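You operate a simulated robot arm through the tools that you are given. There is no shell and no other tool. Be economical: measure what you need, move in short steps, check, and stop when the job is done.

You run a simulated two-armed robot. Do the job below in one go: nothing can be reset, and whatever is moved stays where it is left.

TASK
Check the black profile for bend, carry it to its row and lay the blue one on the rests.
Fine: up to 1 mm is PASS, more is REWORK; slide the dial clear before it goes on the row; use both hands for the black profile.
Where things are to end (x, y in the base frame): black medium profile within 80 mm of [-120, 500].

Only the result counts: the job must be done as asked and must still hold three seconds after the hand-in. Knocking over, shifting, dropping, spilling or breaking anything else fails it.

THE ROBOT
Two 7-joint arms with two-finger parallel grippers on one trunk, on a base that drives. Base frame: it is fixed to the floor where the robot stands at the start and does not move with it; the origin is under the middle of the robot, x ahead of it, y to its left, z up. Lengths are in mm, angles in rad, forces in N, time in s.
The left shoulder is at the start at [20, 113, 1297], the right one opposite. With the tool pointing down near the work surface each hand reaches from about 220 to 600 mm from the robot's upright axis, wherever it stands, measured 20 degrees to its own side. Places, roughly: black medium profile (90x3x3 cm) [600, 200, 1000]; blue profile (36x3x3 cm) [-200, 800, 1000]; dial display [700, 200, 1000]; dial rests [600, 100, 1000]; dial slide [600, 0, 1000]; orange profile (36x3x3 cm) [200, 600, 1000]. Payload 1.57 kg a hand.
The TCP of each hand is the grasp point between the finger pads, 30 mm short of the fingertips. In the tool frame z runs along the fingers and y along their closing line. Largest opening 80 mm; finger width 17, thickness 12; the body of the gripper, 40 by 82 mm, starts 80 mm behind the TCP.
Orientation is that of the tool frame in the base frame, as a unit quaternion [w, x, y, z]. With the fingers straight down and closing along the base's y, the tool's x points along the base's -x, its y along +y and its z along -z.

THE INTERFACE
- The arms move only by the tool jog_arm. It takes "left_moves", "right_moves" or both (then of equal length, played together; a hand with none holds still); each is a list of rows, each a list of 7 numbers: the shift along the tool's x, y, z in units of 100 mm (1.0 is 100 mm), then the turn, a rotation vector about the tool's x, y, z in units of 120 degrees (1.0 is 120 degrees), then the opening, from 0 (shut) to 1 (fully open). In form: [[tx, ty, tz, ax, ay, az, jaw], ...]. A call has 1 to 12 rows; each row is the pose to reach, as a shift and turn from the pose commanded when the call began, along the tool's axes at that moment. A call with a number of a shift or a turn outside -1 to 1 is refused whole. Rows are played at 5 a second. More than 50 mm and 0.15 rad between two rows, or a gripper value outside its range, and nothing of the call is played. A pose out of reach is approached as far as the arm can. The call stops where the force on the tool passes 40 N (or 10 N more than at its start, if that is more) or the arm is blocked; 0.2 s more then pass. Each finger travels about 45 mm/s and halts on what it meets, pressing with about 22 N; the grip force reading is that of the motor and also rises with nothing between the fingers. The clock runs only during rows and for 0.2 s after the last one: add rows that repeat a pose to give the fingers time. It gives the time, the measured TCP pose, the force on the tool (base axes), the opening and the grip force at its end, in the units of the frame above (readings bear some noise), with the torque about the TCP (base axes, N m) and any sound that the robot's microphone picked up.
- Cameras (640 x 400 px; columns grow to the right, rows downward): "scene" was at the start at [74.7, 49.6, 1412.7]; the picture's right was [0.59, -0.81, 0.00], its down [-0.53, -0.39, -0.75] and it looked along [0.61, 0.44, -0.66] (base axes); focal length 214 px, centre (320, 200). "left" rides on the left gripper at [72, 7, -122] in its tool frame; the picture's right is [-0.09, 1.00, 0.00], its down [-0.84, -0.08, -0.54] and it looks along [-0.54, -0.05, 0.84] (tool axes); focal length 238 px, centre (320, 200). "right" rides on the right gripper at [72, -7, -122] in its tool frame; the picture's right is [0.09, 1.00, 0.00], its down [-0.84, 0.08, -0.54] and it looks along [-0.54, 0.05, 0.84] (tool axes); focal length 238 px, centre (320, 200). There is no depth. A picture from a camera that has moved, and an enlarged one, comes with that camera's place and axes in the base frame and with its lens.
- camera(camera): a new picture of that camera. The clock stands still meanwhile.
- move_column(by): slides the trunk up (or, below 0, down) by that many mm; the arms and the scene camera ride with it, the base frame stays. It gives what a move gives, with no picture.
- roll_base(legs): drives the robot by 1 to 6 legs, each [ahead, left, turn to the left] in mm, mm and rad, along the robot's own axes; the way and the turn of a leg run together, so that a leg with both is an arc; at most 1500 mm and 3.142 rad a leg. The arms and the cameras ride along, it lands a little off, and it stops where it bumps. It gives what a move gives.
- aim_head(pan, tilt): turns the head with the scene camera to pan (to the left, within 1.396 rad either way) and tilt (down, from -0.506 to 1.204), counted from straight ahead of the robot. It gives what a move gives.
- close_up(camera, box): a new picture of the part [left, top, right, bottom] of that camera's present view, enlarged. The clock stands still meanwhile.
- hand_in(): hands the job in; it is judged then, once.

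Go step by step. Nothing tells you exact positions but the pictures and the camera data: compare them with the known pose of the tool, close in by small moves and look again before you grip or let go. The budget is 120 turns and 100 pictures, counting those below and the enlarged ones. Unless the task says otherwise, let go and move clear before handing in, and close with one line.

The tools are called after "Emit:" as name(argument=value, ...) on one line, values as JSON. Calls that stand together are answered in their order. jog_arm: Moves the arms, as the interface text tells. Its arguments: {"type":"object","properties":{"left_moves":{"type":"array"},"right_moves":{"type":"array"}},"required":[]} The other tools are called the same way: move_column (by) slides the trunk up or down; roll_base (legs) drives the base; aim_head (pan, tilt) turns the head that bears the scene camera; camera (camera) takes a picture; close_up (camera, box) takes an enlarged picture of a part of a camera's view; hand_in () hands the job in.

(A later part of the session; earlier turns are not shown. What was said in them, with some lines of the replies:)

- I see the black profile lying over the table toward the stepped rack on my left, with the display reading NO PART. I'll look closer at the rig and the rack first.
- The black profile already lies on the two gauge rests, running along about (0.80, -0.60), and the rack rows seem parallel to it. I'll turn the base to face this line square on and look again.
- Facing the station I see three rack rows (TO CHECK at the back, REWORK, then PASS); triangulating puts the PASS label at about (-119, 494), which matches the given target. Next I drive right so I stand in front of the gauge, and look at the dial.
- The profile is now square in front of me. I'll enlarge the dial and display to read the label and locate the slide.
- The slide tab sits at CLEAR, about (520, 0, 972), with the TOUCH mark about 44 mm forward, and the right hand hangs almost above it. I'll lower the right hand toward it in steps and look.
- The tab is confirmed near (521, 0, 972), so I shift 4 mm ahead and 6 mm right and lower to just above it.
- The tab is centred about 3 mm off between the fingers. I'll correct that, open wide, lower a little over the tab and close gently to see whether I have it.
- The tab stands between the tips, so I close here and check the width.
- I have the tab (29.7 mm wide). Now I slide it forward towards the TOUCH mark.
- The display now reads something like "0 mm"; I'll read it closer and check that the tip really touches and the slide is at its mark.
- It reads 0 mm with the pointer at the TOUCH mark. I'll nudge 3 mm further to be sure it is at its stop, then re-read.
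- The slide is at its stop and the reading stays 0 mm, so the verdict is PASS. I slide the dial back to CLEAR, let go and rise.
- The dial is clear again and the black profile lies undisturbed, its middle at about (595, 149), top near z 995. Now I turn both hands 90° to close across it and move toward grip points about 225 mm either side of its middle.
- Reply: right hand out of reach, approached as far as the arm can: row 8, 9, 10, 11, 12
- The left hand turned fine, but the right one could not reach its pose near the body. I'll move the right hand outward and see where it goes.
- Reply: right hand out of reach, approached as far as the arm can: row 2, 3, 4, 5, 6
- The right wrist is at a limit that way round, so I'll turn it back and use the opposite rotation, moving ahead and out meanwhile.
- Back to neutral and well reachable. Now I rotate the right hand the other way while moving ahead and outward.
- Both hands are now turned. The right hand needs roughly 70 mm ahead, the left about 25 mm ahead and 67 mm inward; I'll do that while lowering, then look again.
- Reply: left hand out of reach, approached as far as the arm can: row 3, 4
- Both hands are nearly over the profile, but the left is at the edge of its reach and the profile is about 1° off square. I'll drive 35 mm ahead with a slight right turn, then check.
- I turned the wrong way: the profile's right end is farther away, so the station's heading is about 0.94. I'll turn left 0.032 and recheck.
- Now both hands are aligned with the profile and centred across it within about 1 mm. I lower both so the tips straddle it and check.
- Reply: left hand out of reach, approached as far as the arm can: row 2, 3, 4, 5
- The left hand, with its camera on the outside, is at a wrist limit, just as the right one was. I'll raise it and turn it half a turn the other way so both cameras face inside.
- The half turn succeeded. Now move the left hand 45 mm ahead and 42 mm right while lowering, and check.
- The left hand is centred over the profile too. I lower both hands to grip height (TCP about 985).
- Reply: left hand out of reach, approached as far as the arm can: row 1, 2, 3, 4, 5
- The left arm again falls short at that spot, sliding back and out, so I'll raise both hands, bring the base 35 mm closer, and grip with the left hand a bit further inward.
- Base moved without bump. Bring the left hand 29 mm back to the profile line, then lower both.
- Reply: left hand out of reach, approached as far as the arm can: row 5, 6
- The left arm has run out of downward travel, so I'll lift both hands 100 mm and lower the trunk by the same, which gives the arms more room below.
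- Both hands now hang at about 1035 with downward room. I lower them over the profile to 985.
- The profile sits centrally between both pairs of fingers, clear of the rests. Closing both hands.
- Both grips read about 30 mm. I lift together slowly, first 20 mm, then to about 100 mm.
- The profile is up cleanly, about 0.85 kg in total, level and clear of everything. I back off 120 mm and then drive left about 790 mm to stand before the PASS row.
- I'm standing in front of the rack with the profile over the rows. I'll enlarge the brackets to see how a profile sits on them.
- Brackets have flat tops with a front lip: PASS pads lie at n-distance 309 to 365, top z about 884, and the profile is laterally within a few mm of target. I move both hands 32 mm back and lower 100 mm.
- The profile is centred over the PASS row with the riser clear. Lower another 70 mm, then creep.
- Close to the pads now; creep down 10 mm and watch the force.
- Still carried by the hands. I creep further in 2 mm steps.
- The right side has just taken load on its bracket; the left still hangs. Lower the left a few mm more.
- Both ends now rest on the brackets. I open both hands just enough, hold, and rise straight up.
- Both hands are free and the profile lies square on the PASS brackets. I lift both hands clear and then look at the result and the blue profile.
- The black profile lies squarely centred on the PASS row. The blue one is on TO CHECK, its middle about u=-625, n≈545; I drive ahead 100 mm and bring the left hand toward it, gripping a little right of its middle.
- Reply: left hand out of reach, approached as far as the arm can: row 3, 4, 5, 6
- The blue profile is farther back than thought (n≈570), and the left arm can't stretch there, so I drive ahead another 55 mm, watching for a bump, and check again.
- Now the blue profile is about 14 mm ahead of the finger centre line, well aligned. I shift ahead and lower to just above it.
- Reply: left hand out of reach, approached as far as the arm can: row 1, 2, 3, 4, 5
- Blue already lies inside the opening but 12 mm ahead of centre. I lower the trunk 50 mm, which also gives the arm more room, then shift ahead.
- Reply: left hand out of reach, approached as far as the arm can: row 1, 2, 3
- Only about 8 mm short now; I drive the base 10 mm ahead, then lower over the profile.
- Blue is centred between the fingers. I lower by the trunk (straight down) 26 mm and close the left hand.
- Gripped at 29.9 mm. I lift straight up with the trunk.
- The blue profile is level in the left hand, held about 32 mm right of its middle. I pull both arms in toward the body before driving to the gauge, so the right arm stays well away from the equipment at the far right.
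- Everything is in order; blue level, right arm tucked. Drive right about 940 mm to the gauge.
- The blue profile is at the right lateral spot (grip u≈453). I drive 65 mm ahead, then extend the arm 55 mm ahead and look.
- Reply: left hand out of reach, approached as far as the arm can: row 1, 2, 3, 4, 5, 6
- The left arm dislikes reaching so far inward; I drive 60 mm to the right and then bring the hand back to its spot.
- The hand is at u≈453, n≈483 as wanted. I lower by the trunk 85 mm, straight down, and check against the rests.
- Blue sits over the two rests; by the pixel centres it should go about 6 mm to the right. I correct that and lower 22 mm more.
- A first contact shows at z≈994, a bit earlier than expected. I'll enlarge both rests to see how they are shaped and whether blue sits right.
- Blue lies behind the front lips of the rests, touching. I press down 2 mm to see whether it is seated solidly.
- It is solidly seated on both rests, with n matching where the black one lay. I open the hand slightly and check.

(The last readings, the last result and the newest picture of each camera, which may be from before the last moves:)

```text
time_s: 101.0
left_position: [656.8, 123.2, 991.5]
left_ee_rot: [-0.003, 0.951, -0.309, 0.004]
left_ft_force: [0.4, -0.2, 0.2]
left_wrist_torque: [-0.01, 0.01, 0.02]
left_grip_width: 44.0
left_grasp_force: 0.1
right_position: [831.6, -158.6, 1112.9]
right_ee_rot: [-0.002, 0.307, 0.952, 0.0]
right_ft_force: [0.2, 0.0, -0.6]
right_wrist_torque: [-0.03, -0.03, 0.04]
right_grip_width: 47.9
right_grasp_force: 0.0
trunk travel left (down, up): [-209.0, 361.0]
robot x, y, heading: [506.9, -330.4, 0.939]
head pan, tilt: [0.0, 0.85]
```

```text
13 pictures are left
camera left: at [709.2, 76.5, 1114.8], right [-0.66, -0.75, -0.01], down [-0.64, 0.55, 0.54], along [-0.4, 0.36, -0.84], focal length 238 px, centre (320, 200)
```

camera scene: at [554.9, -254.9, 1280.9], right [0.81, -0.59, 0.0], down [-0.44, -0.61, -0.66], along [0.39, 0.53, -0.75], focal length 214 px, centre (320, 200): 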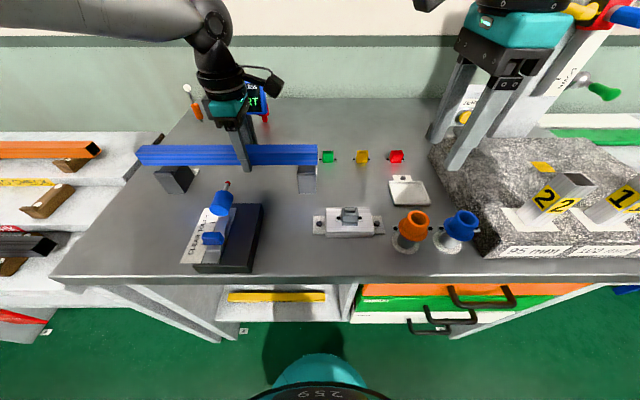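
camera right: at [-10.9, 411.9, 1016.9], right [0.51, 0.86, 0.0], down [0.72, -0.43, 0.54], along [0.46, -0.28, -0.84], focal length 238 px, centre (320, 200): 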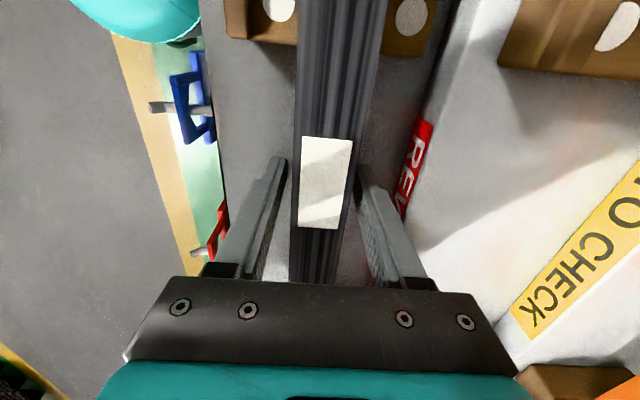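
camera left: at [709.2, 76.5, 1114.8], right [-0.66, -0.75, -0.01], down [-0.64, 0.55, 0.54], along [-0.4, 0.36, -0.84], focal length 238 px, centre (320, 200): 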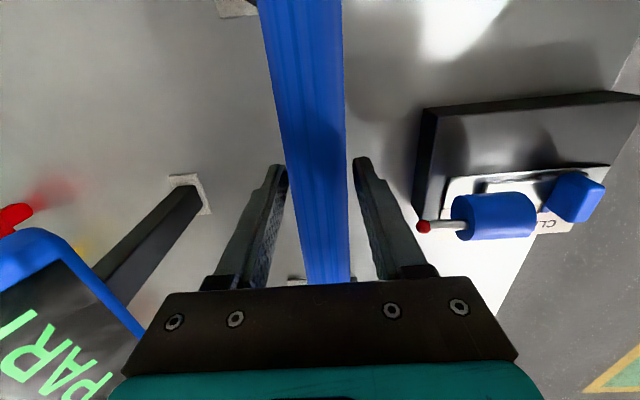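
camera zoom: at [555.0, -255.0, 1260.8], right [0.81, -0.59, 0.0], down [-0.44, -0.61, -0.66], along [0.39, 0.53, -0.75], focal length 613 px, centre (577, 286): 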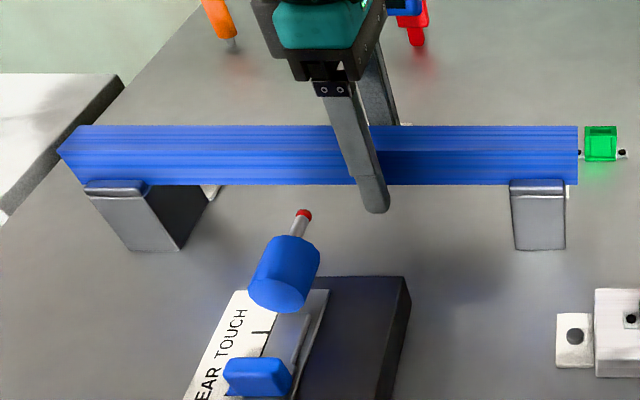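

Blue stayed put when released. I rise straight up with the trunk, back the base away, and take a final look.

Emit:
move_column(by=130)

Emit:
camera(camera="left")

Emit:
roll_base(legs=[[-150, 0, 0]])

Emit:
camera(camera="scene")

Emit:
close_up(camera="scene", box=[150, 80, 330, 220])

```text
time_s: 102.5
left_position: [655.8, 125.0, 1121.6]
left_ee_rot: [-0.003, 0.951, -0.309, 0.003]
left_ft_force: [0.3, 0.0, -0.9]
left_wrist_torque: [-0.03, 0.0, -0.02]
left_grip_width: 44.0
left_grasp_force: 0.0
right_position: [831.4, -157.7, 1242.4]
right_ee_rot: [-0.001, 0.308, 0.951, -0.001]
right_ft_force: [-0.9, 0.7, 0.3]
right_wrist_torque: [0.01, -0.01, -0.02]
right_grip_width: 48.0
right_grasp_force: 0.0
trunk travel left (down, up): [-339.0, 231.0]
robot x, y, heading: [503.9, -327.4, 0.941]
head pan, tilt: [0.0, 0.85]
```

```text
12 pictures are left
camera left: at [709.2, 76.6, 1244.6], right [-0.66, -0.75, -0.01], down [-0.64, 0.55, 0.54], along [-0.4, 0.36, -0.84], focal length 238 px, centre (320, 200)
```

left: 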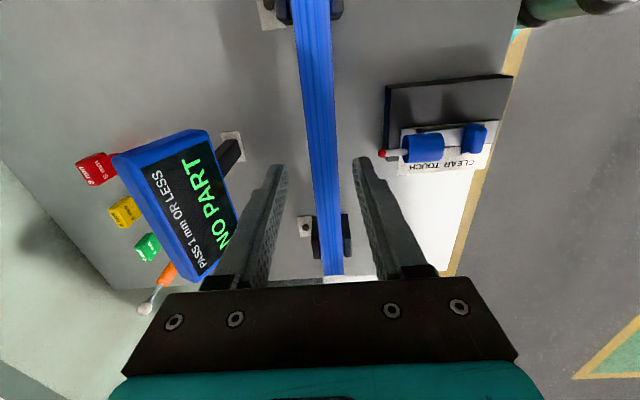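

```text
time_s: 103.9
left_position: [567.3, 0.7, 1123.0]
left_ee_rot: [-0.004, 0.951, -0.309, 0.004]
left_ft_force: [-0.6, -0.2, 0.7]
left_wrist_torque: [0.01, -0.02, 0.01]
left_grip_width: 43.9
left_grasp_force: 0.0
right_position: [741.1, -282.4, 1243.2]
right_ee_rot: [-0.002, 0.307, 0.952, 0.0]
right_ft_force: [-0.2, -0.5, 0.2]
right_wrist_torque: [0.01, -0.03, -0.01]
right_grip_width: 48.2
right_grasp_force: 0.1
trunk travel left (down, up): [-339.0, 231.0]
robot x, y, heading: [417.4, -451.6, 0.94]
head pan, tilt: [0.0, 0.85]
```

```text
11 pictures are left
camera scene: at [465.9, -377.3, 1390.9], right [0.81, -0.59, 0.0], down [-0.44, -0.61, -0.66], along [0.39, 0.53, -0.75], focal length 214 px, centre (320, 200)
```

scene: 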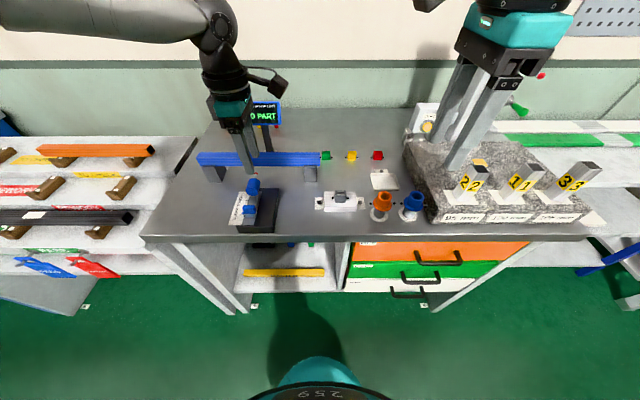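

```text
2.86 times, centred on (240, 150) of scene
camera zoom: at [465.9, -377.3, 1390.9], right [0.81, -0.59, 0.0], down [-0.44, -0.61, -0.66], along [0.39, 0.53, -0.75], focal length 613 px, centre (549, 343)
```

zoom: 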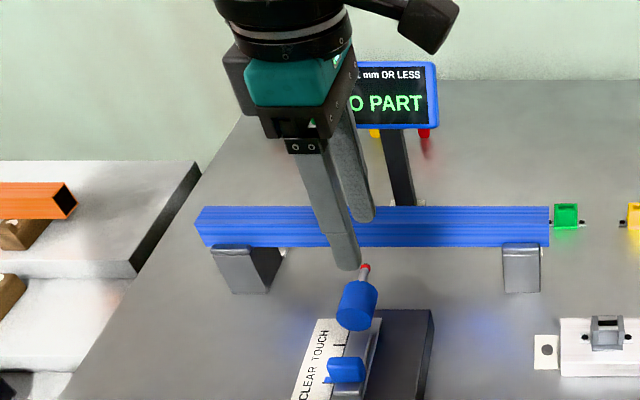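

The black profile measured 0 mm, so it is on the PASS row. The dial is back at CLEAR, the blue profile lies on both rests, and both hands are clear, so I'm handing in.

Emit:
hand_in()

```text
The job is handed in.
```

The black profile measured 0 mm of bend (PASS) and I carried it with both hands to the PASS row, centred by my estimate within about 10 mm of [-120, 500]. I had slid the dial back to CLEAR before moving it. The blue profile now lies on both gauge rests, and I saw nothing else disturbed.
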